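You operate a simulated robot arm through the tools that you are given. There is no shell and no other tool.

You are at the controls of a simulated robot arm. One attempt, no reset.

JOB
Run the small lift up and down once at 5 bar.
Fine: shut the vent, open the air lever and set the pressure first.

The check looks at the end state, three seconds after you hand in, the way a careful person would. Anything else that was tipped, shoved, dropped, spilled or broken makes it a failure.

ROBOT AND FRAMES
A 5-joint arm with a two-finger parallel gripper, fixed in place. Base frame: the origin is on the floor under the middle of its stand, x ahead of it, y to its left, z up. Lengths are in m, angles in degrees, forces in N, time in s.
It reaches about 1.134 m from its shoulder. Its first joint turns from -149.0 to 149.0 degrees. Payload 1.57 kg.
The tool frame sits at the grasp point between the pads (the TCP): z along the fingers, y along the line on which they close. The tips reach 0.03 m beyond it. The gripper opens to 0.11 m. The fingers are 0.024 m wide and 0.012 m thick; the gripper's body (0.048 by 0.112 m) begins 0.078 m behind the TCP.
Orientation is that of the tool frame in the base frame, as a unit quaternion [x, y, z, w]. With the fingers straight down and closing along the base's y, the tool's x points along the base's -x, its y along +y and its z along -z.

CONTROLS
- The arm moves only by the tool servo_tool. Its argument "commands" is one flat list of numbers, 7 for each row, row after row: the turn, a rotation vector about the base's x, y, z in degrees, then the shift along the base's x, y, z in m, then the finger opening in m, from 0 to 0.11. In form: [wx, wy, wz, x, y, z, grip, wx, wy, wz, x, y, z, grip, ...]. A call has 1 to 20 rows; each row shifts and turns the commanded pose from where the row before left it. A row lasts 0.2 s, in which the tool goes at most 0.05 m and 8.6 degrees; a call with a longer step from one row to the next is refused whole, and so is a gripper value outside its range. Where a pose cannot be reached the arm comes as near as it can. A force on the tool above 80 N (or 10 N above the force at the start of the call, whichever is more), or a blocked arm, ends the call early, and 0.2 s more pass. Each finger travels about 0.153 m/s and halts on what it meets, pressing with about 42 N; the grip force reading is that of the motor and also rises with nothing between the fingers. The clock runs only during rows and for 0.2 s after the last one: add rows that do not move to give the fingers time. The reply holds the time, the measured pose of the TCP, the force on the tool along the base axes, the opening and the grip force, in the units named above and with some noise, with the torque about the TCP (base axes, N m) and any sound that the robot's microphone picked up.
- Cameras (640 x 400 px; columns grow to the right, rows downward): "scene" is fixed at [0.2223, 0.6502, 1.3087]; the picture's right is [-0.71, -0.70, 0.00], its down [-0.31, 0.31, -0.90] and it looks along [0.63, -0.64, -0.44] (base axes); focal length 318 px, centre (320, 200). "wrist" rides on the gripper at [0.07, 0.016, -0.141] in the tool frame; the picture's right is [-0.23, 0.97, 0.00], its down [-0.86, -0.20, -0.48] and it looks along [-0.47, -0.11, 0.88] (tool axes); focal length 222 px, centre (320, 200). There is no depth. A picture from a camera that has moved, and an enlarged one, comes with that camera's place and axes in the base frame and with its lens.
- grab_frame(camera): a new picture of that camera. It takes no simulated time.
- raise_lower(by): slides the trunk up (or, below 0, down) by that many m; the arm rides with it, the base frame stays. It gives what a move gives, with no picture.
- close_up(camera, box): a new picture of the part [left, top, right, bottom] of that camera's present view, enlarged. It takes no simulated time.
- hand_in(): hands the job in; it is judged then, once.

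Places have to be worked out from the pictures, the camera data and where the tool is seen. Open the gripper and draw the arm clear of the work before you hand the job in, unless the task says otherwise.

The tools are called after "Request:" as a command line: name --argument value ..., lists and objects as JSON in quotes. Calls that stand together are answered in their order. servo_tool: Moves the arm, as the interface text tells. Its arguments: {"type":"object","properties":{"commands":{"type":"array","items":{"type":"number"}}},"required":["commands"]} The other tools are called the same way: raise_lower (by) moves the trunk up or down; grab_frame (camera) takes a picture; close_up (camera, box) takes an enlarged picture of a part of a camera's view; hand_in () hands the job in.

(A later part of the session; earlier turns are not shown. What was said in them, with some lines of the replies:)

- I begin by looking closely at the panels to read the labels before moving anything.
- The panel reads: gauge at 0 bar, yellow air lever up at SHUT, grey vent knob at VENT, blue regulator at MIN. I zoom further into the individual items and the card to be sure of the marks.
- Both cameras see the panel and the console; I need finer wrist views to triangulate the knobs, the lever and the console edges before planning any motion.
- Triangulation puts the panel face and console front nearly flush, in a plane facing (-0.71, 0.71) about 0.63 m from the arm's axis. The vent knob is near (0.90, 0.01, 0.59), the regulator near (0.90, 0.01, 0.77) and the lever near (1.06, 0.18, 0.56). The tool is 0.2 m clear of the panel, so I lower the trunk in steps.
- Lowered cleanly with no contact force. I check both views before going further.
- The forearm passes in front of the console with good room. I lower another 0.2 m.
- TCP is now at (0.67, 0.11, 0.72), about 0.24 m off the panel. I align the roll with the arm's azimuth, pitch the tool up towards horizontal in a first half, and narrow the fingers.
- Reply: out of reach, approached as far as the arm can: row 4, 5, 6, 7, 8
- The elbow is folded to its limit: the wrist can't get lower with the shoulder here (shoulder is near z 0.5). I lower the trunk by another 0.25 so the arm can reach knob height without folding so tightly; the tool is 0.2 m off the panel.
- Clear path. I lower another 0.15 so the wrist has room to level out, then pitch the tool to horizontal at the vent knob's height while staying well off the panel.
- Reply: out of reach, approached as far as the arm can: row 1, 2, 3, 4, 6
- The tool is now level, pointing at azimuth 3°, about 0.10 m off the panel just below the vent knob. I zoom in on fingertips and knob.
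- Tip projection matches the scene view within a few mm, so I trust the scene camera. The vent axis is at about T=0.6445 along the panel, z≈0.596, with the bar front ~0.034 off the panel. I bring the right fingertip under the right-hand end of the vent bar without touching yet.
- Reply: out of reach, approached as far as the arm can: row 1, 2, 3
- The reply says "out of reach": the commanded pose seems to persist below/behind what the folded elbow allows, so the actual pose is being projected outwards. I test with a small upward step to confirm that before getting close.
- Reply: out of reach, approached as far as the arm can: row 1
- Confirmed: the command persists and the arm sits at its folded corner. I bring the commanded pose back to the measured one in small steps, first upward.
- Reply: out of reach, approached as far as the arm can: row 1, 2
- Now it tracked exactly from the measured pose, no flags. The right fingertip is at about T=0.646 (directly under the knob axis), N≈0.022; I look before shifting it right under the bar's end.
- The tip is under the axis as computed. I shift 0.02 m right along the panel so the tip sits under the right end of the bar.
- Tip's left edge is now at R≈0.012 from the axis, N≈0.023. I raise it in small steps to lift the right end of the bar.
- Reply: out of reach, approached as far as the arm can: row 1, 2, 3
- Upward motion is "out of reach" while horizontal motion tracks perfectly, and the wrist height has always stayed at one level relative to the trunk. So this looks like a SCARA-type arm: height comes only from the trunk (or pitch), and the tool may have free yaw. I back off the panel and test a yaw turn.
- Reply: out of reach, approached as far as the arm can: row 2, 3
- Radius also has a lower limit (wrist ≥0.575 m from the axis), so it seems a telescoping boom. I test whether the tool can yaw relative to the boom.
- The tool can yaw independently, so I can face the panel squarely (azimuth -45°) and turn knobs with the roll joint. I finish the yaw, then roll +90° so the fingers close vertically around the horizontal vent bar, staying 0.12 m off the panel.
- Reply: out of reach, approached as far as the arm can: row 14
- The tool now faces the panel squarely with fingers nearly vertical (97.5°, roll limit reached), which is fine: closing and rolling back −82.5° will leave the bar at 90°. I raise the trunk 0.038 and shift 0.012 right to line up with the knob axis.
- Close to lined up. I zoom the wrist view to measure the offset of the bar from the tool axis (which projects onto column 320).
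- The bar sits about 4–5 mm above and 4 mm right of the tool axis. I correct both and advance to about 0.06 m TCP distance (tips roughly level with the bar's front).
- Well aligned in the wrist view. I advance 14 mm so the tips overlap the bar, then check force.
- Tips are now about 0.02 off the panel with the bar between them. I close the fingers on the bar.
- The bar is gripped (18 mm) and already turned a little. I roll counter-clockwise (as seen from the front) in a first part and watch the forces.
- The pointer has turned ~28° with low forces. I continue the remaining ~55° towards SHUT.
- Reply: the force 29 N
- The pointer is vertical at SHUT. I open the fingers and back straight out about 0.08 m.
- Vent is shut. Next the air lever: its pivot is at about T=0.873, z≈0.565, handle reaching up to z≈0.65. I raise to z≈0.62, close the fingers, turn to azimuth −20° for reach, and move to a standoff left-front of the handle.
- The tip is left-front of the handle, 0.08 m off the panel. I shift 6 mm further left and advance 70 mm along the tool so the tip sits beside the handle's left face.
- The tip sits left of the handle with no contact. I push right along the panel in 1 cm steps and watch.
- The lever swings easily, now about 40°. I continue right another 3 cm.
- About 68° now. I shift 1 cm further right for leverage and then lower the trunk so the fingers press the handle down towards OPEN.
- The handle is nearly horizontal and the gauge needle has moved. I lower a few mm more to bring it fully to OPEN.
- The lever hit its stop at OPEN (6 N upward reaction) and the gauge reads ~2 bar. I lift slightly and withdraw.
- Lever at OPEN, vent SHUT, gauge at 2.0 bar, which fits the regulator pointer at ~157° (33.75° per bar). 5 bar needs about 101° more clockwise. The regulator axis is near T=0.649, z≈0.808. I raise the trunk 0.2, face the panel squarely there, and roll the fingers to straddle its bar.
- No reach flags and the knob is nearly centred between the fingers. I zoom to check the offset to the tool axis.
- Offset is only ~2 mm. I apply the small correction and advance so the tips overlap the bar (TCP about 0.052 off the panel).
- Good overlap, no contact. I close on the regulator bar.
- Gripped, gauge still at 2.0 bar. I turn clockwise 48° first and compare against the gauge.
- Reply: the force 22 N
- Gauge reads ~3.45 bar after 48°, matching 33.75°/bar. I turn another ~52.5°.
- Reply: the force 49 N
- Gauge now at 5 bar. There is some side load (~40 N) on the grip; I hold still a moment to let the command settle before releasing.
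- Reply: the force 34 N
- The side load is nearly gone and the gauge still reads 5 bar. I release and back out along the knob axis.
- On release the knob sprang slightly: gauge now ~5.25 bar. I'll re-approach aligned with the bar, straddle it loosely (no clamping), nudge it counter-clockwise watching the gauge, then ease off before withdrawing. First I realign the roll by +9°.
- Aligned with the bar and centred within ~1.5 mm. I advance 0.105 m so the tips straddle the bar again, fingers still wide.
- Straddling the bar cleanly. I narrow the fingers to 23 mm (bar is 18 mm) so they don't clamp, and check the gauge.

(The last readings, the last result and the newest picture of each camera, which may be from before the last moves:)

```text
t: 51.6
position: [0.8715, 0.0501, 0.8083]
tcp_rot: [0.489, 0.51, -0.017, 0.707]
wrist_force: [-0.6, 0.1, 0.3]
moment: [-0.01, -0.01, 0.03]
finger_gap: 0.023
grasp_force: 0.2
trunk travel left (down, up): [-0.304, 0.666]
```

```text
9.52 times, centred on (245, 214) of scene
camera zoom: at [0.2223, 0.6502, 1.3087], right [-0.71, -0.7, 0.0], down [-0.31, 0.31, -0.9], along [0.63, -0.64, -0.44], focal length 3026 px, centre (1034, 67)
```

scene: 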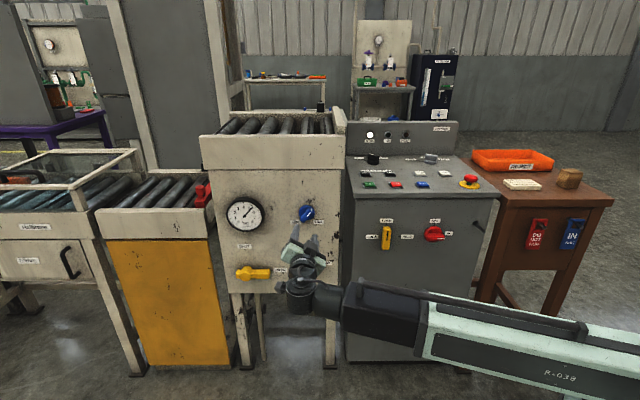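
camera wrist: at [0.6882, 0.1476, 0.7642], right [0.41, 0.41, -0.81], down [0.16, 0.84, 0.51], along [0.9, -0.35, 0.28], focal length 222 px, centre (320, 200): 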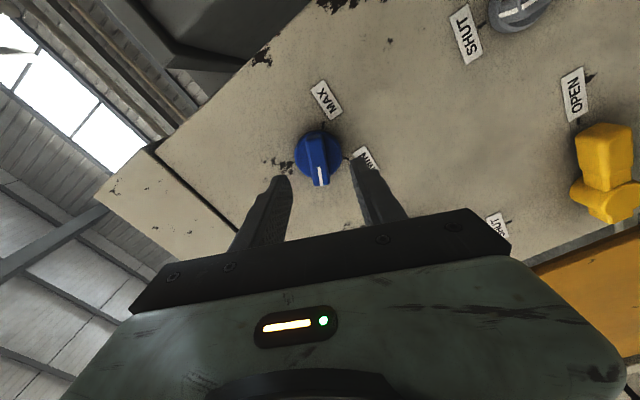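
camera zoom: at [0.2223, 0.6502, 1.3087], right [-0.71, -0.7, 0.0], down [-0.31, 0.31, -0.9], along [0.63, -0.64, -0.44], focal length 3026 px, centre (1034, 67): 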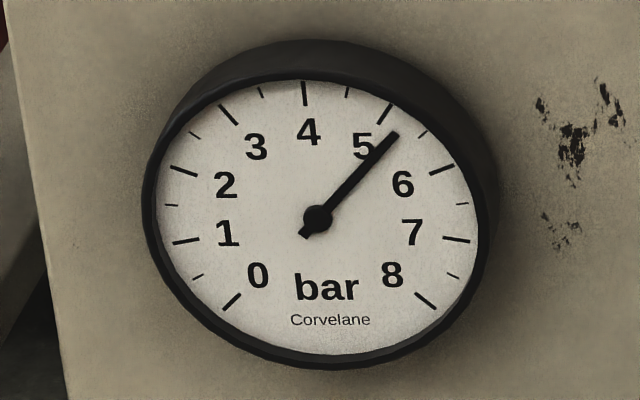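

No contact, gauge unchanged. I nudge counter-clockwise 10° in two steps and check.

Request:
servo_tool --commands '[-3.54, 3.54, 0, 0, 0, 0, 0.023, -3.54, 3.54, 0, 0, 0, 0, 0.023]'

Request:
close_up --camera "scene" --box '[220, 193, 270, 235]'

Request:
close_up --camera "wrist" --box '[240, 110, 400, 210]'

```text
t: 52.2
position: [0.8714, 0.0495, 0.8081]
tcp_rot: [0.442, 0.552, -0.077, 0.703]
wrist_force: [-0.7, 0.0, 0.0]
moment: [0.01, -0.04, 0.04]
finger_gap: 0.023
grasp_force: 0.1
trunk travel left (down, up): [-0.304, 0.666]
```

```text
9.52 times, centred on (245, 214) of scene
camera zoom: at [0.2223, 0.6502, 1.3087], right [-0.71, -0.7, 0.0], down [-0.31, 0.31, -0.9], along [0.63, -0.64, -0.44], focal length 3026 px, centre (1034, 67)
```

zoom: 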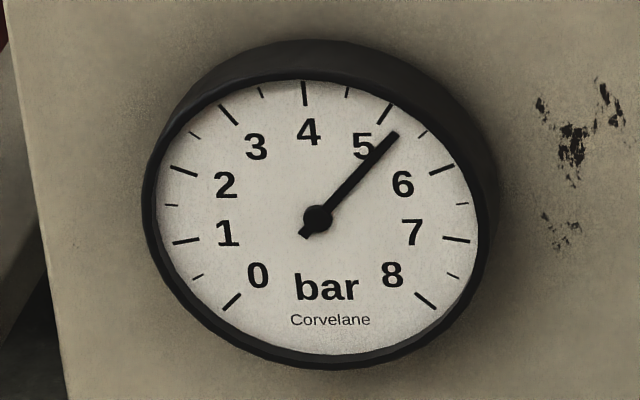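

```text
4.00 times, centred on (320, 160) of wrist
camera zoom: at [0.8076, 0.1861, 0.7573], right [0.5, 0.5, 0.71], down [-0.78, -0.1, 0.62], along [0.38, -0.86, 0.34], focal length 888 px, centre (320, 360)
```

zoom: 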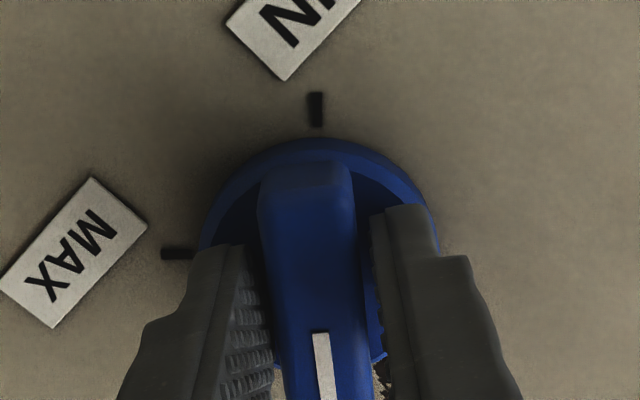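

Still within the play. I continue counter-clockwise in small steps.

Request:
servo_tool --commands '[-2.83, 2.83, 0, 0, 0, 0, 0.023, -2.83, 2.83, 0, 0, 0, 0, 0.023]'

Request:
close_up --camera "scene" --box '[220, 193, 270, 235]'

```text
t: 52.8
position: [0.8713, 0.0505, 0.8087]
tcp_rot: [0.403, 0.581, -0.128, 0.696]
wrist_force: [-1.0, -1.6, -2.0]
moment: [0.02, -0.02, -0.02]
finger_gap: 0.0243
grasp_force: 0.8
trunk travel left (down, up): [-0.304, 0.666]
```

```text
9.52 times, centred on (245, 214) of scene
camera zoom: at [0.2223, 0.6502, 1.3087], right [-0.71, -0.7, 0.0], down [-0.31, 0.31, -0.9], along [0.63, -0.64, -0.44], focal length 3026 px, centre (1034, 67)
```

zoom: 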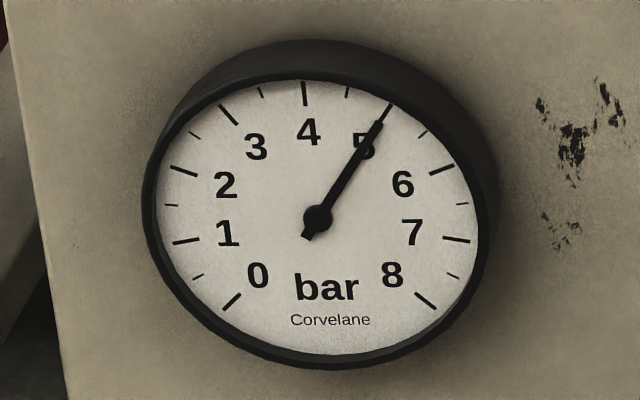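

Gauge is back at 5.0 bar. I ease the fingers back clockwise ~8° and open them to free the bar without dragging it.

Request:
servo_tool --commands '[2.83, -2.83, 0, 0, 0, 0, 0.025, 2.83, -2.83, 0, 0, 0, 0, 0.025, 0, 0, 0, 0, 0, 0, 0.035, 0, 0, 0, 0, 0, 0, 0.05]'

Request:
close_up --camera "scene" --box '[220, 193, 270, 235]'

Request:
close_up --camera "wrist" --box '[240, 110, 400, 210]'

```text
t: 53.8
position: [0.8723, 0.05, 0.8089]
tcp_rot: [0.441, 0.552, -0.079, 0.703]
wrist_force: [0.6, 0.3, -0.6]
moment: [0.02, -0.02, 0.01]
finger_gap: 0.05
grasp_force: 0.0
trunk travel left (down, up): [-0.304, 0.666]
```

```text
9.52 times, centred on (245, 214) of scene
camera zoom: at [0.2223, 0.6502, 1.3087], right [-0.71, -0.7, 0.0], down [-0.31, 0.31, -0.9], along [0.63, -0.64, -0.44], focal length 3026 px, centre (1034, 67)
```

zoom: 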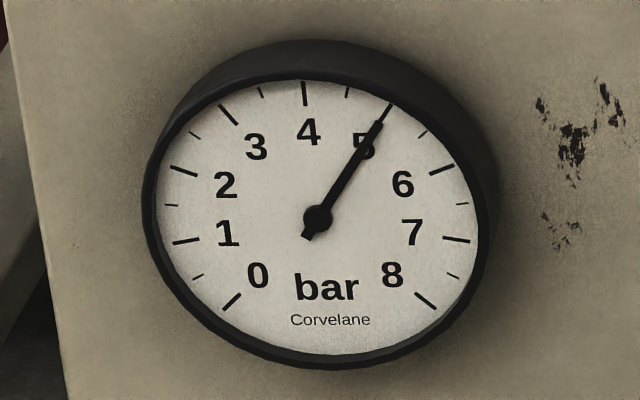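

```text
4.00 times, centred on (320, 160) of wrist
camera zoom: at [0.808, 0.1869, 0.7574], right [0.49, 0.5, 0.71], down [-0.78, -0.1, 0.61], along [0.38, -0.86, 0.34], focal length 888 px, centre (320, 360)
```

zoom: 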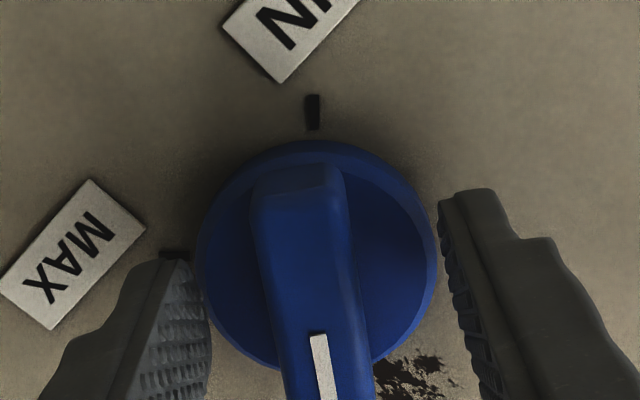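

Fingers are free and the gauge holds at 5.0 bar. I withdraw straight out and look over the whole scene.

Request:
servo_tool --commands '[0, 0, 0, -0.015, 0.015, 0, 0.05, 0, 0, 0, -0.02, 0.02, 0, 0.05, 0, 0, 0, -0.02, 0.02, 0, 0.05, 0, 0, 0, -0.02, 0.02, 0, 0.05, 0, 0, 0, -0.02, 0.02, 0, 0.05]'

Request:
grab_frame --camera "scene"

Request:
close_up --camera "scene" --box '[210, 190, 338, 290]'

Request:
close_up --camera "scene" --box '[220, 193, 270, 235]'

```text
t: 55.0
position: [0.7759, 0.1481, 0.8085]
tcp_rot: [0.443, 0.551, -0.079, 0.703]
wrist_force: [0.4, 0.1, -0.3]
moment: [-0.01, 0.03, 0.0]
finger_gap: 0.0502
grasp_force: 0.0
trunk travel left (down, up): [-0.304, 0.666]
```

```text
taken
```

scene: 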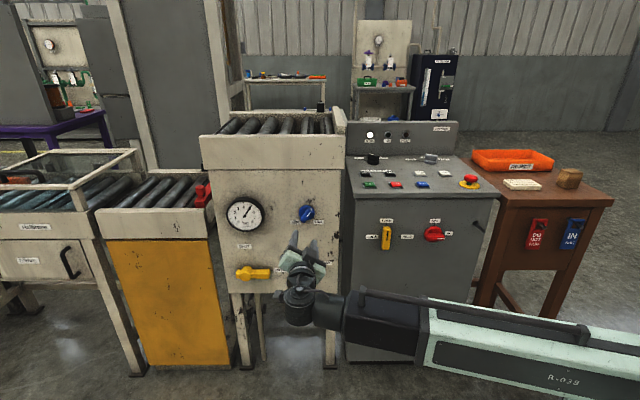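

```text
4.00 times, centred on (274, 240) of scene
camera zoom: at [0.2223, 0.6502, 1.3087], right [-0.71, -0.7, 0.0], down [-0.31, 0.31, -0.9], along [0.63, -0.64, -0.44], focal length 1271 px, centre (504, 40)
```

zoom: 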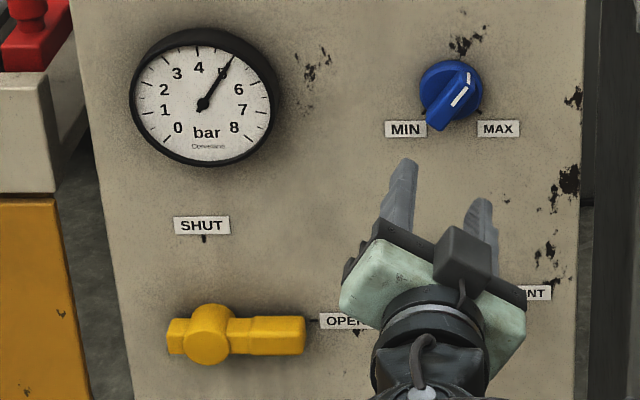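

```text
9.52 times, centred on (245, 214) of scene
camera zoom: at [0.2223, 0.6502, 1.3087], right [-0.71, -0.7, 0.0], down [-0.31, 0.31, -0.9], along [0.63, -0.64, -0.44], focal length 3026 px, centre (1034, 67)
```

zoom: 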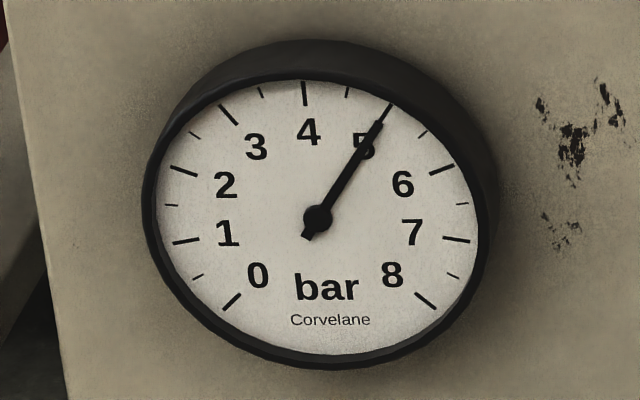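

All three settings are right: vent SHUT, air OPEN, 5.0 bar. Next are the UP/DOWN buttons on the console: UP ≈ (0.651, −0.424, 0.893), DOWN ≈ (0.711, −0.364, 0.893). I return the roll to neutral, back off a bit more and raise the trunk above console height.

Request:
servo_tool --commands '[-5.73, 5.73, 0, -0.01, 0.01, 0, 0.05, -5.73, 5.73, 0, -0.01, 0.01, 0, 0.05, -5.73, 5.73, 0, -0.01, 0.01, 0, 0.03, -5.73, 5.73, 0, -0.01, 0.01, 0, 0.0]'

Request:
raise_lower --by 0.45

Request:
grab_frame --camera "scene"

```text
t: 56.0
position: [0.7352, 0.1859, 0.8075]
tcp_rot: [0.27, 0.653, -0.272, 0.653]
wrist_force: [-0.2, -0.6, 0.0]
moment: [-0.02, 0.0, 0.03]
finger_gap: 0.0
grasp_force: 21.5
trunk travel left (down, up): [-0.304, 0.666]
```

```text
refused: 0.45 is not a number from -0.4 to 0.4
```

```text
taken
```

scene: 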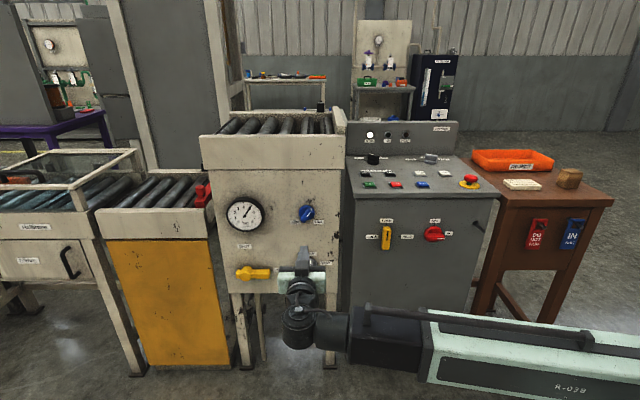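

The trunk step is limited to 0.4, so I raise in two parts.

Request:
raise_lower --by 0.4

Request:
raise_lower --by 0.05

Request:
grab_frame --camera "scene"

```text
t: 59.8
position: [0.735, 0.1868, 1.2094]
tcp_rot: [0.271, 0.653, -0.271, 0.653]
wrist_force: [0.3, 0.1, -0.5]
moment: [0.01, 0.01, -0.02]
finger_gap: 0.0
grasp_force: 21.5
trunk travel left (down, up): [-0.704, 0.266]
```

```text
t: 60.7
position: [0.7347, 0.185, 1.259]
tcp_rot: [0.271, 0.653, -0.271, 0.654]
wrist_force: [0.7, 0.0, 0.8]
moment: [0.04, 0.02, 0.05]
finger_gap: 0.0
grasp_force: 21.4
trunk travel left (down, up): [-0.754, 0.216]
```

```text
taken
```

scene: 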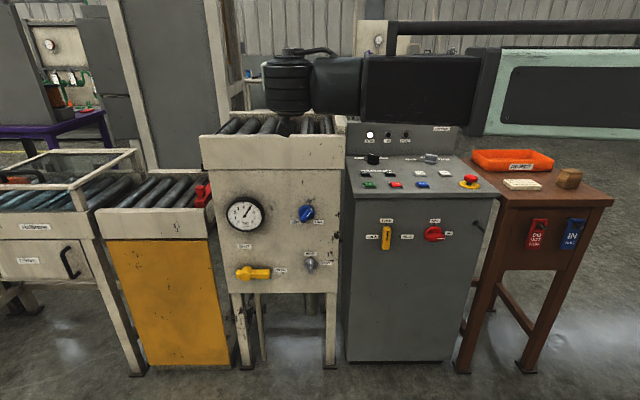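

Above everything now. I pitch the tool straight down about the wrist (wrist height fixed), staying well in front of the machines.

Request:
servo_tool --commands '[5.785, 5.785, 0, -0.0017, 0.0017, -0.0337, 0, 5.785, 5.785, 0, -0.0051, 0.0051, -0.033, 0, 5.785, 5.785, 0, -0.0084, 0.0084, -0.0317, 0, 5.785, 5.785, 0, -0.0115, 0.0115, -0.0297, 0, 5.785, 5.785, 0, -0.0143, 0.0143, -0.0271, 0, 5.785, 5.785, 0, -0.0169, 0.0169, -0.0239, 0, 5.785, 5.785, 0, -0.0191, 0.0191, -0.0203, 0, 5.785, 5.785, 0, -0.021, 0.021, -0.0162, 0, 5.785, 5.785, 0, -0.0224, 0.0224, -0.0118, 0, 5.785, 5.785, 0, -0.0234, 0.0234, -0.0072, 0, 5.785, 5.785, 0, -0.0239, 0.0239, -0.0024, 0]'

Request:
grab_frame --camera "scene"

```text
t: 63.1
position: [0.5677, 0.3515, 1.0204]
tcp_rot: [0.383, 0.924, -0.001, -0.002]
wrist_force: [1.0, 0.6, 0.6]
moment: [-0.02, 0.0, 0.02]
finger_gap: 0.0001
grasp_force: 21.1
out of reach, approached as far as the arm can: row 10
trunk travel left (down, up): [-0.754, 0.216]
```

```text
taken
```

scene: 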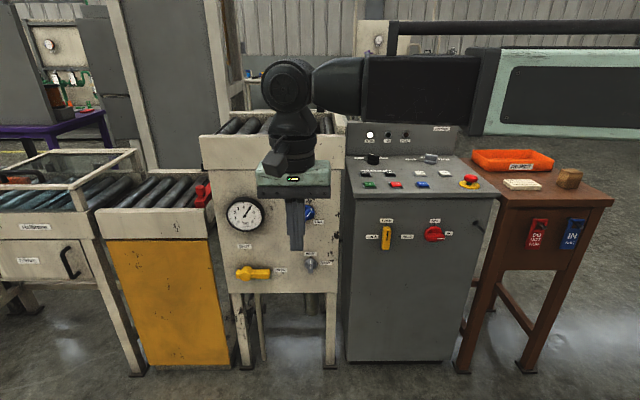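

Tool straight down with tips at z≈0.99, clear above the console. I translate towards the UP button and stop short to check the view.

Request:
servo_tool --commands '[0, 0, 0, 0.0049, -0.0456, 0, 0, 0, 0, 0, 0.0049, -0.0456, 0, 0, 0, 0, 0, 0.0049, -0.0456, 0, 0, 0, 0, 0, 0.0049, -0.0456, 0, 0, 0, 0, 0, 0.0049, -0.0456, 0, 0, 0, 0, 0, 0.0049, -0.0456, 0, 0, 0, 0, 0, 0.0049, -0.0456, 0, 0, 0, 0, 0, 0.0049, -0.0456, 0, 0, 0, 0, 0, 0.0049, -0.0456, 0, 0, 0, 0, 0, 0.0049, -0.0456, 0, 0, 0, 0, 0, 0.0049, -0.0456, 0, 0, 0, 0, 0, 0.0049, -0.0456, 0, 0]'

Request:
grab_frame --camera "scene"

Request:
grab_frame --camera "wrist"

```text
t: 65.7
position: [0.6255, -0.1942, 1.0199]
tcp_rot: [0.383, 0.924, 0.001, 0.0]
wrist_force: [-0.4, -0.2, -0.1]
moment: [-0.01, 0.0, 0.03]
finger_gap: 0.0
grasp_force: 20.8
out of reach, approached as far as the arm can: row 10
trunk travel left (down, up): [-0.754, 0.216]
```

```text
taken
```

scene: 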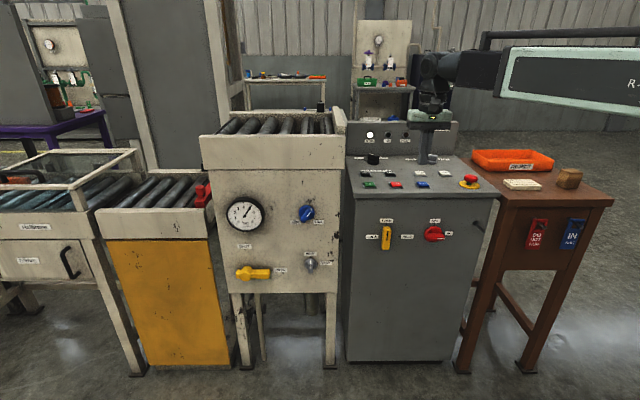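

```text
taken
camera wrist: at [0.5886, -0.1338, 1.1607], right [0.85, 0.53, 0.0], down [0.46, -0.75, 0.48], along [0.25, -0.41, -0.88], focal length 222 px, centre (320, 200)
```

wrist: 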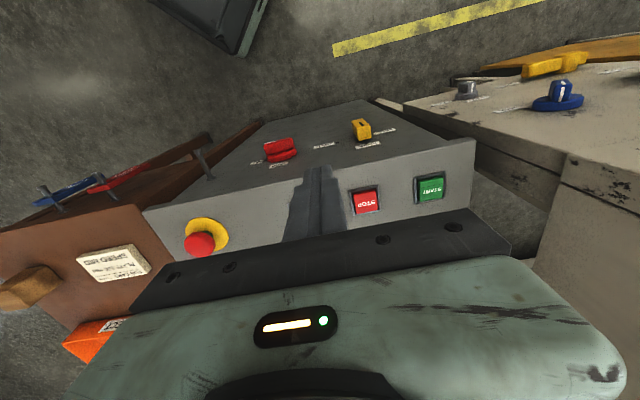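

The wrist view shows the spot below the fingertips near pixel (320, 144), ideal for lining up. I move over the estimated UP button position.

Request:
servo_tool --commands '[0, 0, 0, 0.00475, -0.0393, 0, 0, 0, 0, 0, 0.00475, -0.0393, 0, 0, 0, 0, 0, 0.00475, -0.0393, 0, 0, 0, 0, 0, 0.00475, -0.0393, 0, 0, 0, 0, 0, 0.00475, -0.0393, 0, 0, 0, 0, 0, 0.00475, -0.0393, 0, 0]'

Request:
grab_frame --camera "wrist"

Request:
close_up --camera "scene" --box '[380, 100, 508, 200]'

```text
t: 67.1
position: [0.6572, -0.4284, 1.0203]
tcp_rot: [0.382, 0.924, 0.0, 0.0]
wrist_force: [0.2, -0.4, 0.3]
moment: [0.0, 0.0, -0.04]
finger_gap: 0.0001
grasp_force: 21.2
trunk travel left (down, up): [-0.754, 0.216]
```

```text
taken
camera wrist: at [0.6196, -0.3684, 1.1607], right [0.85, 0.53, 0.0], down [0.46, -0.75, 0.48], along [0.25, -0.41, -0.88], focal length 222 px, centre (320, 200)
```

wrist: 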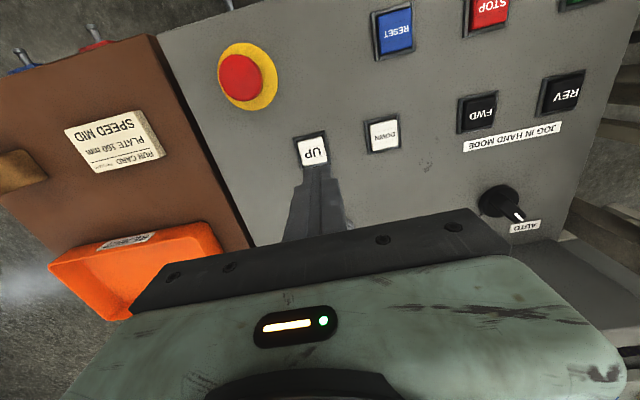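

```text
4.00 times, centred on (444, 150) of scene
camera zoom: at [0.2223, 0.6502, 1.3087], right [-0.71, -0.7, 0.0], down [-0.31, 0.31, -0.9], along [0.63, -0.64, -0.44], focal length 1271 px, centre (-176, 400)
```

zoom: 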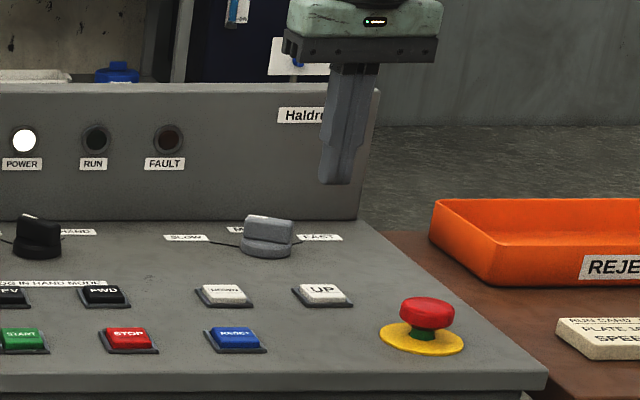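

UP is ~15 mm further along −y from the axis; its top is at z≈0.886. Mode knob points at AUTO (left as is). I centre over UP and lower 0.085 to just above it.

Request:
servo_tool --commands '[0, 0, 0, -0.0024, -0.0145, 0, 0]'

Request:
raise_lower --by -0.085

Request:
close_up --camera "wrist" --box '[240, 110, 400, 210]'

Request:
close_up --camera "scene" --box '[380, 130, 476, 190]'

```text
t: 67.5
position: [0.6547, -0.4417, 1.0198]
tcp_rot: [0.383, 0.924, 0.0, 0.0]
wrist_force: [0.3, 0.0, -0.3]
moment: [-0.02, -0.01, 0.02]
finger_gap: 0.0
grasp_force: 21.4
trunk travel left (down, up): [-0.754, 0.216]
```

```text
t: 68.8
position: [0.6549, -0.4426, 0.9364]
tcp_rot: [0.382, 0.924, -0.001, 0.001]
wrist_force: [0.3, -0.1, 0.2]
moment: [0.04, 0.02, -0.01]
finger_gap: 0.0
grasp_force: 21.5
trunk travel left (down, up): [-0.669, 0.301]
```

```text
4.00 times, centred on (320, 160) of wrist
camera zoom: at [0.617, -0.3822, 1.0758], right [0.85, 0.53, 0.0], down [0.46, -0.75, 0.48], along [0.25, -0.41, -0.88], focal length 888 px, centre (320, 360)
```

zoom: 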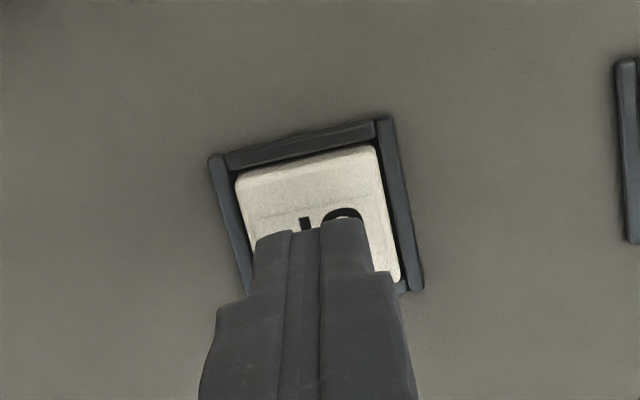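

```text
6.67 times, centred on (428, 160) of scene
camera zoom: at [0.2223, 0.6502, 1.3087], right [-0.71, -0.7, 0.0], down [-0.31, 0.31, -0.9], along [0.63, -0.64, -0.44], focal length 2118 px, centre (-400, 467)
```

zoom: 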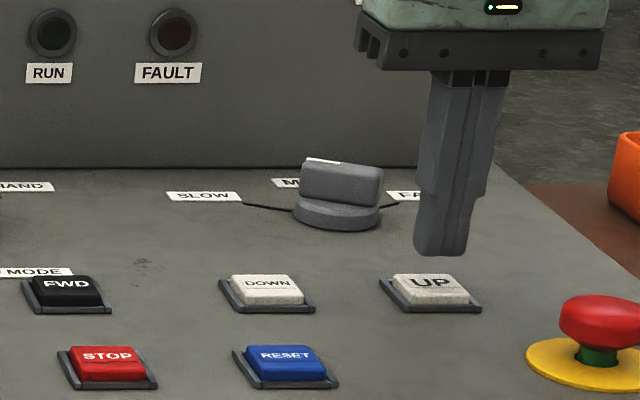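

Tip is centred over UP, about 2 cm above. I lower in small increments until the button is pressed.

Request:
raise_lower --by -0.015

Request:
close_up --camera "scene" --box '[380, 130, 476, 190]'

```text
t: 69.4
position: [0.6538, -0.4426, 0.9214]
tcp_rot: [0.383, 0.924, 0.0, 0.0]
wrist_force: [-1.0, -0.2, -0.4]
moment: [-0.02, 0.0, -0.01]
finger_gap: 0.0001
grasp_force: 21.6
trunk travel left (down, up): [-0.654, 0.316]
```

```text
6.67 times, centred on (428, 160) of scene
camera zoom: at [0.2223, 0.6502, 1.3087], right [-0.71, -0.7, 0.0], down [-0.31, 0.31, -0.9], along [0.63, -0.64, -0.44], focal length 2118 px, centre (-400, 467)
```

zoom: 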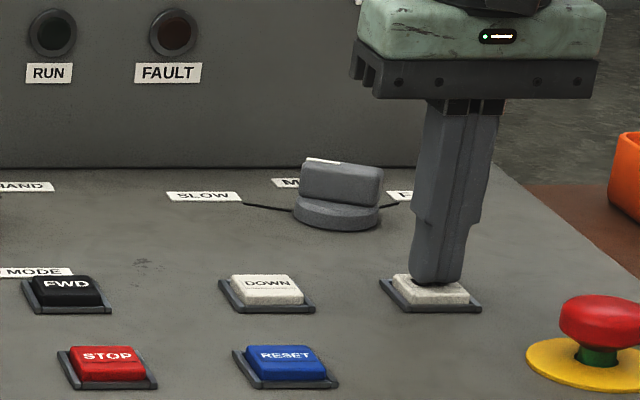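

Request:
raise_lower --by -0.005

Request:
grab_frame --camera "scene"

```text
t: 69.9
position: [0.6559, -0.4412, 0.9155]
tcp_rot: [0.383, 0.924, 0.0, 0.0]
wrist_force: [0.6, -1.0, 3.0]
moment: [-0.01, -0.03, -0.03]
finger_gap: 0.0
grasp_force: 20.9
trunk travel left (down, up): [-0.649, 0.321]
heard: click
```

```text
taken
```

scene: 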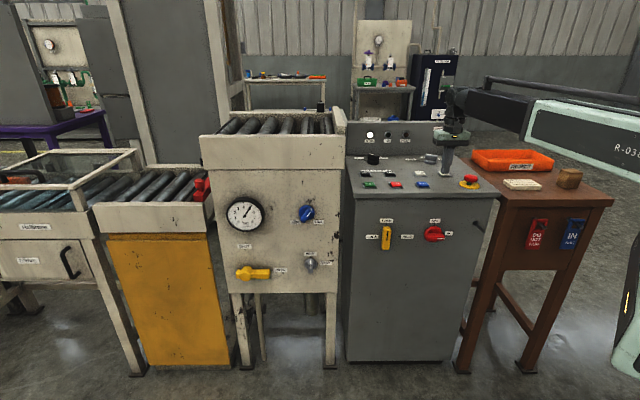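

A click was heard and the yellow-skirted lift has started rising. I keep the button pressed a second and watch.

Request:
servo_tool --commands '[0, 0, 0, 0, 0, 0, 0, 0, 0, 0, 0, 0, 0, 0, 0, 0, 0, 0, 0, 0, 0]'

Request:
close_up --camera "scene" --box '[60, 130, 252, 250]'

```text
t: 70.7
position: [0.6546, -0.4415, 0.9152]
tcp_rot: [0.383, 0.924, 0.0, 0.0]
wrist_force: [0.6, -0.9, 3.0]
moment: [0.0, -0.03, -0.01]
finger_gap: 0.0
grasp_force: 21.9
trunk travel left (down, up): [-0.649, 0.321]
```

```text
3.33 times, centred on (156, 190) of scene
camera zoom: at [0.2223, 0.6502, 1.3087], right [-0.71, -0.7, 0.0], down [-0.31, 0.31, -0.9], along [0.63, -0.64, -0.44], focal length 1059 px, centre (867, 233)
```

zoom: 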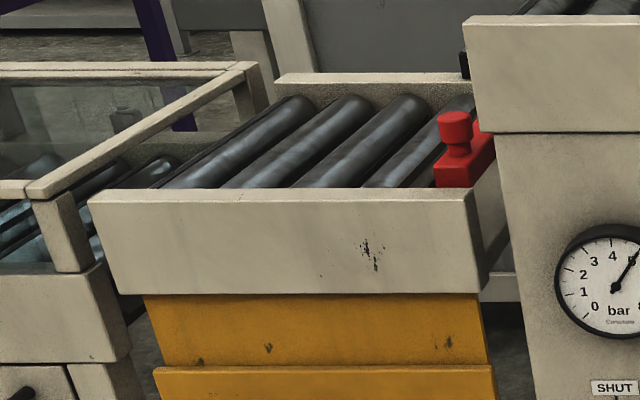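

It is rising steadily. I keep holding UP until it stops.

Request:
servo_tool --commands '[0, 0, 0, 0, 0, 0, 0, 0, 0, 0, 0, 0, 0, 0, 0, 0, 0, 0, 0, 0, 0, 0, 0, 0, 0, 0, 0, 0, 0, 0, 0, 0, 0, 0, 0, 0, 0, 0, 0, 0, 0, 0, 0, 0, 0, 0, 0, 0, 0, 0, 0, 0, 0, 0, 0, 0]'

Request:
grab_frame --camera "scene"

```text
t: 72.5
position: [0.6547, -0.4422, 0.9172]
tcp_rot: [0.383, 0.924, 0.0, -0.001]
wrist_force: [0.3, -1.1, 3.8]
moment: [-0.03, -0.01, 0.02]
finger_gap: 0.0003
grasp_force: 20.9
trunk travel left (down, up): [-0.649, 0.321]
```

```text
taken
```

scene: 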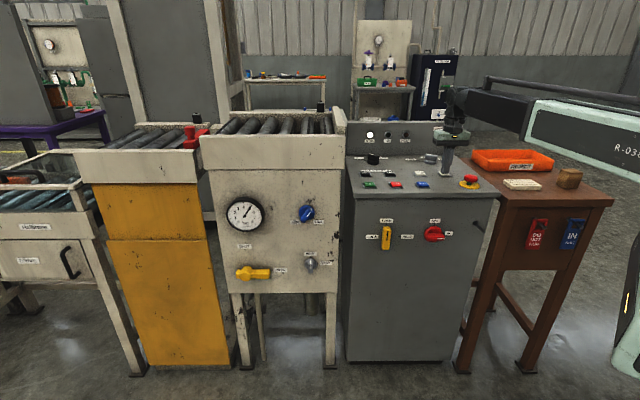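

The lift has risen nearly to the upper conveyor level. I hold a bit longer to see whether it has stopped.

Request:
servo_tool --commands '[0, 0, 0, 0, 0, 0, 0, 0, 0, 0, 0, 0, 0, 0, 0, 0, 0, 0, 0, 0, 0, 0, 0, 0, 0, 0, 0, 0, 0, 0, 0, 0, 0, 0, 0]'

Request:
grab_frame --camera "scene"

```text
t: 73.7
position: [0.6547, -0.4433, 0.915]
tcp_rot: [0.383, 0.924, 0.0, -0.001]
wrist_force: [1.1, -1.7, 3.9]
moment: [0.01, -0.03, 0.02]
finger_gap: 0.0001
grasp_force: 21.3
trunk travel left (down, up): [-0.649, 0.321]
```

```text
taken
```

scene: 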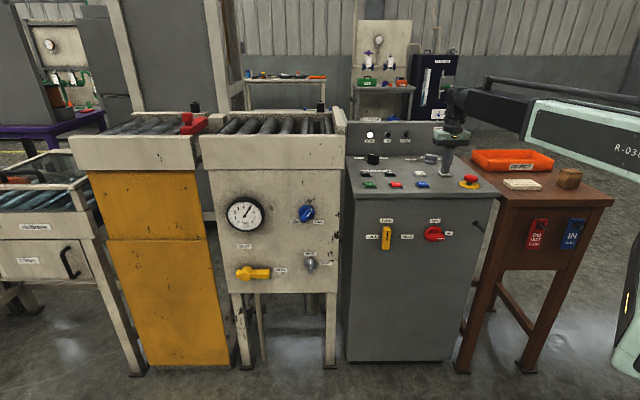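

Still moving slightly and now level with the upper conveyor. I keep holding until two frames agree.

Request:
servo_tool --commands '[0, 0, 0, 0, 0, 0, 0, 0, 0, 0, 0, 0, 0, 0, 0, 0, 0, 0, 0, 0, 0, 0, 0, 0, 0, 0, 0, 0, 0, 0, 0, 0, 0, 0, 0]'

Request:
close_up --camera "scene" --box '[60, 90, 252, 210]'

Request:
servo_tool --commands '[0, 0, 0, 0, 0, 0, 0, 0, 0, 0, 0, 0, 0, 0, 0, 0, 0, 0, 0, 0, 0]'

Request:
close_up --camera "scene" --box '[60, 90, 252, 210]'

```text
t: 74.9
position: [0.6536, -0.4429, 0.9156]
tcp_rot: [0.383, 0.924, 0.0, -0.001]
wrist_force: [0.0, -0.9, 3.8]
moment: [0.0, -0.01, 0.04]
finger_gap: 0.0
grasp_force: 21.1
trunk travel left (down, up): [-0.649, 0.321]
```

```text
3.33 times, centred on (156, 150) of scene
camera zoom: at [0.2223, 0.6502, 1.3087], right [-0.71, -0.7, 0.0], down [-0.31, 0.31, -0.9], along [0.63, -0.64, -0.44], focal length 1059 px, centre (867, 367)
```

zoom: 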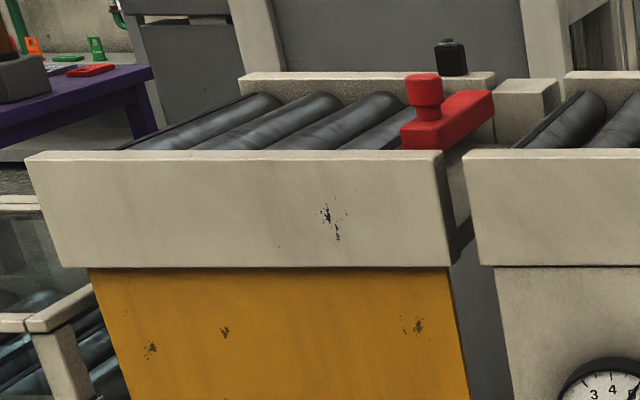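

```text
t: 75.7
position: [0.6537, -0.4411, 0.915]
tcp_rot: [0.383, 0.924, 0.0, 0.0]
wrist_force: [-0.3, 0.0, 3.7]
moment: [-0.01, -0.02, 0.02]
finger_gap: 0.0
grasp_force: 21.0
trunk travel left (down, up): [-0.649, 0.321]
```

```text
3.33 times, centred on (156, 150) of scene
camera zoom: at [0.2223, 0.6502, 1.3087], right [-0.71, -0.7, 0.0], down [-0.31, 0.31, -0.9], along [0.63, -0.64, -0.44], focal length 1059 px, centre (867, 367)
```

zoom: 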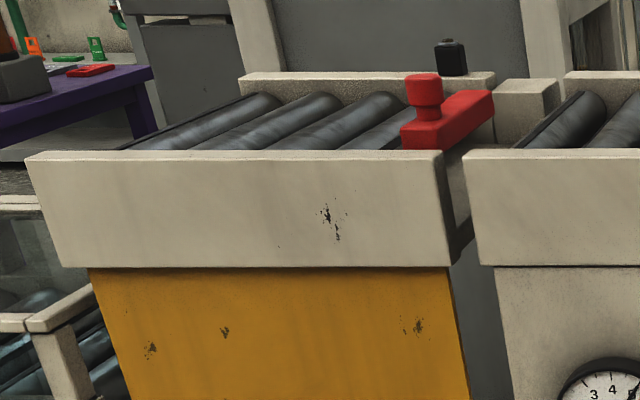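

The lift is fully up and level with the upper conveyor, both frames identical. I release UP by raising 0.04 and check the lift, gauge and lamps.

Request:
raise_lower --by 0.04

Request:
grab_frame --camera "scene"

Request:
grab_frame --camera "wrist"

Request:
close_up --camera "scene" --box '[210, 190, 338, 290]'

Request:
close_up --camera "scene" --box '[340, 115, 500, 205]'

```text
t: 76.5
position: [0.6554, -0.4426, 0.9564]
tcp_rot: [0.383, 0.924, 0.0, 0.0]
wrist_force: [-0.5, -0.2, -0.9]
moment: [0.03, -0.03, 0.02]
finger_gap: 0.0
grasp_force: 21.3
trunk travel left (down, up): [-0.689, 0.281]
```

```text
taken
```

scene: 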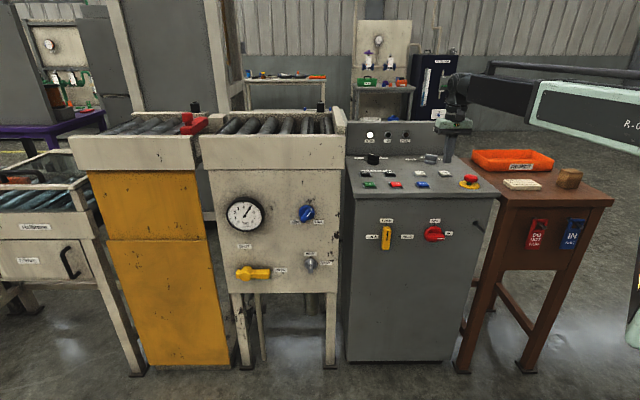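

```text
taken
camera wrist: at [0.6171, -0.3822, 1.0958], right [0.85, 0.53, 0.0], down [0.46, -0.75, 0.48], along [0.25, -0.41, -0.88], focal length 222 px, centre (320, 200)
```

wrist: 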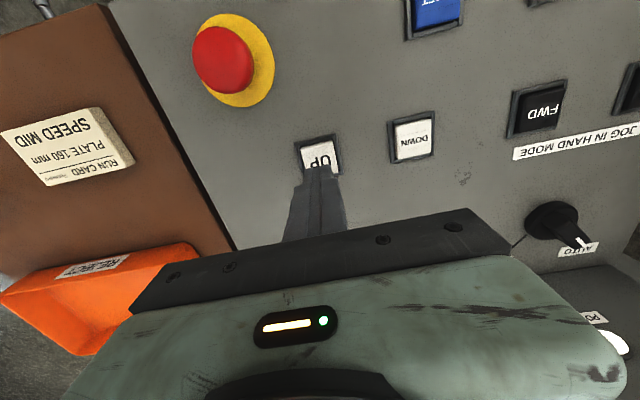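

```text
4.00 times, centred on (274, 240) of scene
camera zoom: at [0.2223, 0.6502, 1.3087], right [-0.71, -0.7, 0.0], down [-0.31, 0.31, -0.9], along [0.63, -0.64, -0.44], focal length 1271 px, centre (504, 40)
```

zoom: 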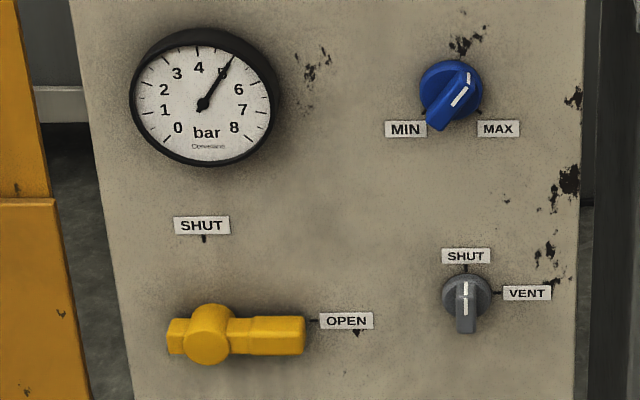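

```text
4.00 times, centred on (420, 160) of scene
camera zoom: at [0.2223, 0.6502, 1.3087], right [-0.71, -0.7, 0.0], down [-0.31, 0.31, -0.9], along [0.63, -0.64, -0.44], focal length 1271 px, centre (-80, 360)
```

zoom: 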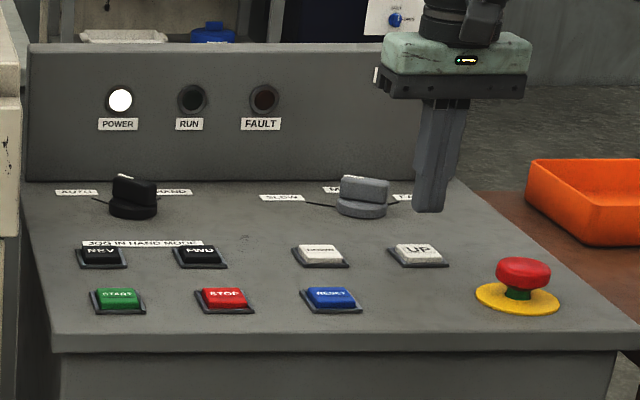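

The lift stays up, gauge at 5 bar. I move along the console to above the DOWN button.

Request:
servo_tool --commands '[0, 0, 0, 0.0207, 0.0207, 0, 0, 0, 0, 0, 0.0207, 0.0207, 0, 0, 0, 0, 0, 0.0207, 0.0207, 0, 0]'

Request:
close_up --camera "wrist" --box '[240, 110, 400, 210]'

Request:
close_up --camera "scene" --box '[380, 130, 476, 190]'

```text
t: 77.3
position: [0.7172, -0.3795, 0.9547]
tcp_rot: [0.383, 0.924, 0.0, 0.0]
wrist_force: [-0.4, -0.1, -0.2]
moment: [0.0, -0.04, 0.0]
finger_gap: 0.0
grasp_force: 21.6
trunk travel left (down, up): [-0.689, 0.281]
```

```text
4.00 times, centred on (320, 160) of wrist
camera zoom: at [0.6788, -0.3193, 1.0957], right [0.85, 0.53, 0.0], down [0.46, -0.75, 0.48], along [0.25, -0.41, -0.88], focal length 888 px, centre (320, 360)
```

zoom: 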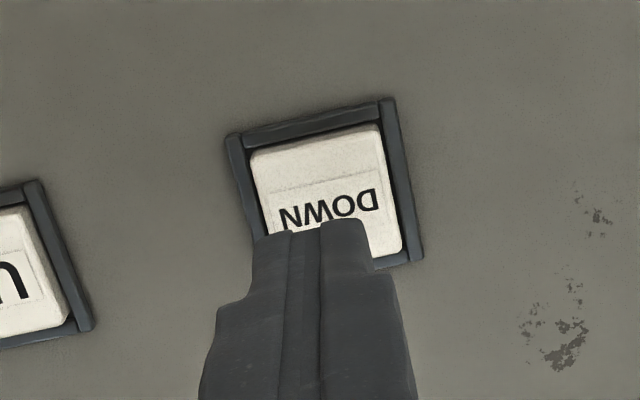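

```text
6.67 times, centred on (428, 160) of scene
camera zoom: at [0.2223, 0.6502, 1.3087], right [-0.71, -0.7, 0.0], down [-0.31, 0.31, -0.9], along [0.63, -0.64, -0.44], focal length 2118 px, centre (-400, 467)
```

zoom: 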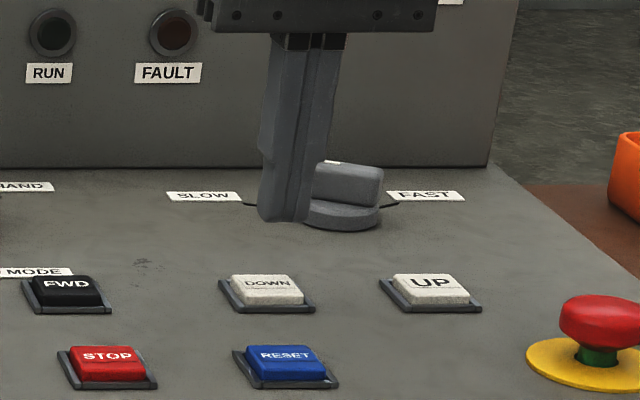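

Centred over DOWN within ~2 mm. I lower 0.03, then the last 0.01 to press, as for UP.

Request:
raise_lower --by -0.03

Request:
raise_lower --by -0.01

Request:
grab_frame --camera "scene"

```text
t: 78.1
position: [0.7149, -0.3797, 0.9244]
tcp_rot: [0.382, 0.924, -0.001, 0.0]
wrist_force: [-0.6, -0.1, 0.3]
moment: [-0.01, -0.01, 0.03]
finger_gap: 0.0
grasp_force: 21.2
trunk travel left (down, up): [-0.659, 0.311]
```

```text
t: 78.7
position: [0.7152, -0.3796, 0.9154]
tcp_rot: [0.383, 0.924, -0.001, 0.0]
wrist_force: [0.8, 0.0, 4.3]
moment: [-0.03, 0.0, -0.01]
finger_gap: 0.0003
grasp_force: 21.1
trunk travel left (down, up): [-0.649, 0.321]
heard: click
```

```text
taken
```

scene: 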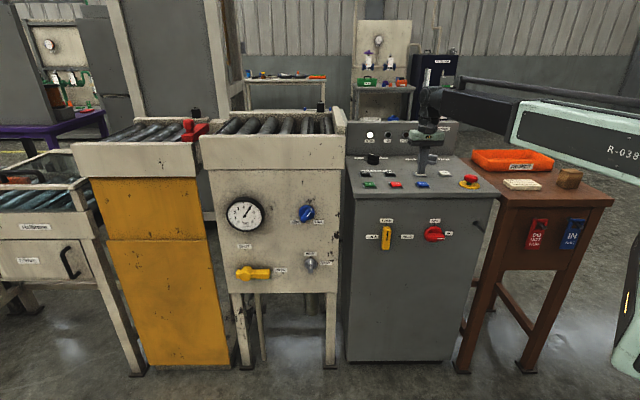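

The click sounded and the lift is going down. I keep DOWN pressed for the full stroke (~4 s) and check.

Request:
servo_tool --commands '[0, 0, 0, 0, 0, 0, 0, 0, 0, 0, 0, 0, 0, 0, 0, 0, 0, 0, 0, 0, 0, 0, 0, 0, 0, 0, 0, 0, 0, 0, 0, 0, 0, 0, 0, 0, 0, 0, 0, 0, 0, 0, 0, 0, 0, 0, 0, 0, 0, 0, 0, 0, 0, 0, 0, 0, 0, 0, 0, 0, 0, 0, 0, 0, 0, 0, 0, 0, 0, 0, 0, 0, 0, 0, 0, 0, 0, 0, 0, 0, 0, 0, 0, 0, 0, 0, 0, 0, 0, 0, 0, 0, 0, 0, 0, 0, 0, 0, 0, 0, 0, 0, 0, 0, 0, 0, 0, 0, 0, 0, 0, 0]'

Request:
close_up --camera "scene" --box '[60, 120, 252, 240]'

Request:
servo_tool --commands '[0, 0, 0, 0, 0, 0, 0, 0, 0, 0, 0, 0, 0, 0, 0, 0, 0, 0, 0, 0, 0, 0, 0, 0, 0, 0, 0, 0, 0, 0, 0, 0, 0, 0, 0, 0, 0, 0, 0, 0, 0, 0, 0, 0, 0, 0, 0, 0, 0, 0, 0, 0, 0, 0, 0, 0]'

Request:
close_up --camera "scene" --box '[60, 120, 252, 240]'

```text
t: 82.1
position: [0.7172, -0.3795, 0.916]
tcp_rot: [0.382, 0.924, 0.0, 0.0]
wrist_force: [-0.3, -0.5, 3.2]
moment: [0.01, -0.01, 0.0]
finger_gap: 0.0001
grasp_force: 21.4
trunk travel left (down, up): [-0.649, 0.321]
```

```text
3.33 times, centred on (156, 180) of scene
camera zoom: at [0.2223, 0.6502, 1.3087], right [-0.71, -0.7, 0.0], down [-0.31, 0.31, -0.9], along [0.63, -0.64, -0.44], focal length 1059 px, centre (867, 267)
```

zoom: 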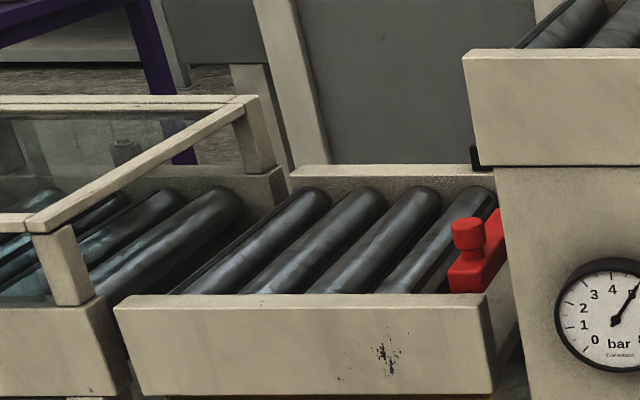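

```text
t: 83.9
position: [0.7155, -0.3799, 0.9166]
tcp_rot: [0.383, 0.924, 0.0, 0.0]
wrist_force: [0.6, -0.5, 3.9]
moment: [0.0, 0.01, 0.02]
finger_gap: 0.0
grasp_force: 21.1
trunk travel left (down, up): [-0.649, 0.321]
```

```text
3.33 times, centred on (156, 180) of scene
camera zoom: at [0.2223, 0.6502, 1.3087], right [-0.71, -0.7, 0.0], down [-0.31, 0.31, -0.9], along [0.63, -0.64, -0.44], focal length 1059 px, centre (867, 267)
```

zoom: 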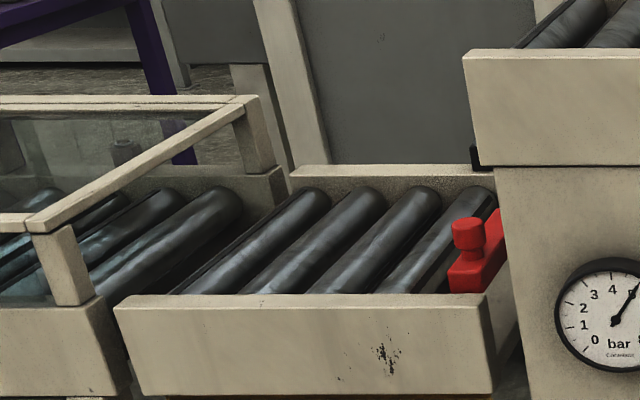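

The lift is fully down and at rest. I release DOWN by raising 0.13, then draw the arm back clear of the console and open the gripper.

Request:
raise_lower --by 0.13

Request:
servo_tool --commands '[0, 0, 0, -0.0097, 0.04, 0, 0, 0, 0, 0, -0.0097, 0.04, 0, 0, 0, 0, 0, -0.0097, 0.04, 0, 0, 0, 0, 0, -0.0097, 0.04, 0, 0, 0, 0, 0, -0.0097, 0.04, 0, 0, 0, 0, 0, -0.0097, 0.04, 0, 0, 0, 0, 0, -0.0097, 0.04, 0, 0, 0, 0, 0, -0.0097, 0.04, 0, 0, 0, 0, 0, -0.0097, 0.04, 0, 0.05, 0, 0, 0, -0.0097, 0.04, 0, 0.08, 0, 0, 0, 0, 0, 0, 0.1, 0, 0, 0, 0, 0, 0, 0.1]'

Request:
grab_frame --camera "scene"

Request:
close_up --camera "scene" --box '[210, 190, 338, 290]'

Request:
close_up --camera "scene" --box '[340, 115, 500, 205]'

```text
t: 85.5
position: [0.7165, -0.3799, 1.045]
tcp_rot: [0.383, 0.924, 0.0, 0.0]
wrist_force: [-0.6, 1.0, -0.2]
moment: [-0.02, 0.0, -0.01]
finger_gap: 0.0
grasp_force: 21.3
trunk travel left (down, up): [-0.779, 0.191]
```

```text
t: 88.1
position: [0.6209, 0.0214, 1.0448]
tcp_rot: [0.383, 0.924, 0.0, 0.0]
wrist_force: [-0.2, 0.2, 0.5]
moment: [0.03, 0.02, -0.01]
finger_gap: 0.0998
grasp_force: 0.1
trunk travel left (down, up): [-0.779, 0.191]
```

```text
taken
```

scene: 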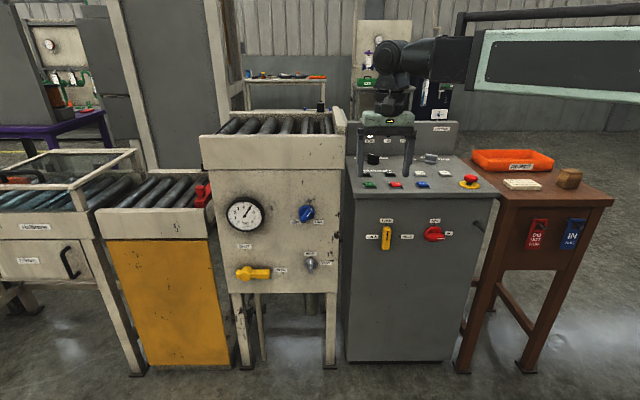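

```text
4.00 times, centred on (274, 240) of scene
camera zoom: at [0.2223, 0.6502, 1.3087], right [-0.71, -0.7, 0.0], down [-0.31, 0.31, -0.9], along [0.63, -0.64, -0.44], focal length 1271 px, centre (504, 40)
```

zoom: 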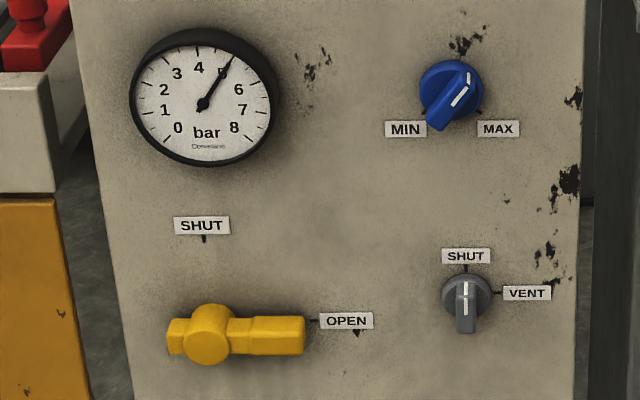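

```text
4.00 times, centred on (420, 160) of scene
camera zoom: at [0.2223, 0.6502, 1.3087], right [-0.71, -0.7, 0.0], down [-0.31, 0.31, -0.9], along [0.63, -0.64, -0.44], focal length 1271 px, centre (-80, 360)
```

zoom: 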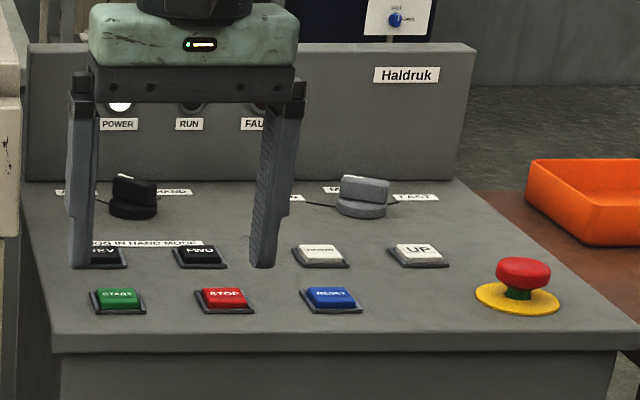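

All is in order: vent SHUT, air lever OPEN, gauge at 5 bar. The lift went up once and is back down, nothing else has moved, and the arm is clear with the gripper open. I hand the job in.

Request:
hand_in

```text
The job is handed in.
```

The small lift went up once and came back down at 5 bar, and I've handed the job in. I haven't seen the check's verdict.

- **Setup:** I shut the vent, opened the air lever, and set the regulator, in that order. The gauge read 2 bar when the air came on and 5.0 bar once set.
- **Overshoot:** When I first let go of the regulator it sprang to about 5.25 bar. I nudged it back before running the lift, and it held at 5.0 through the whole run.
- **Lift run:** I held UP until the lift stopped level with the upper conveyor. Then I held DOWN until it was back at rest at the bottom. Each button was pressed once.
- **End state:** The vent is at SHUT, the air lever is at OPEN and the gauge is at 5 bar. The mode and speed knobs are as I found them. I saw nothing tipped, moved or spilled, and the arm is drawn back with the gripper open.
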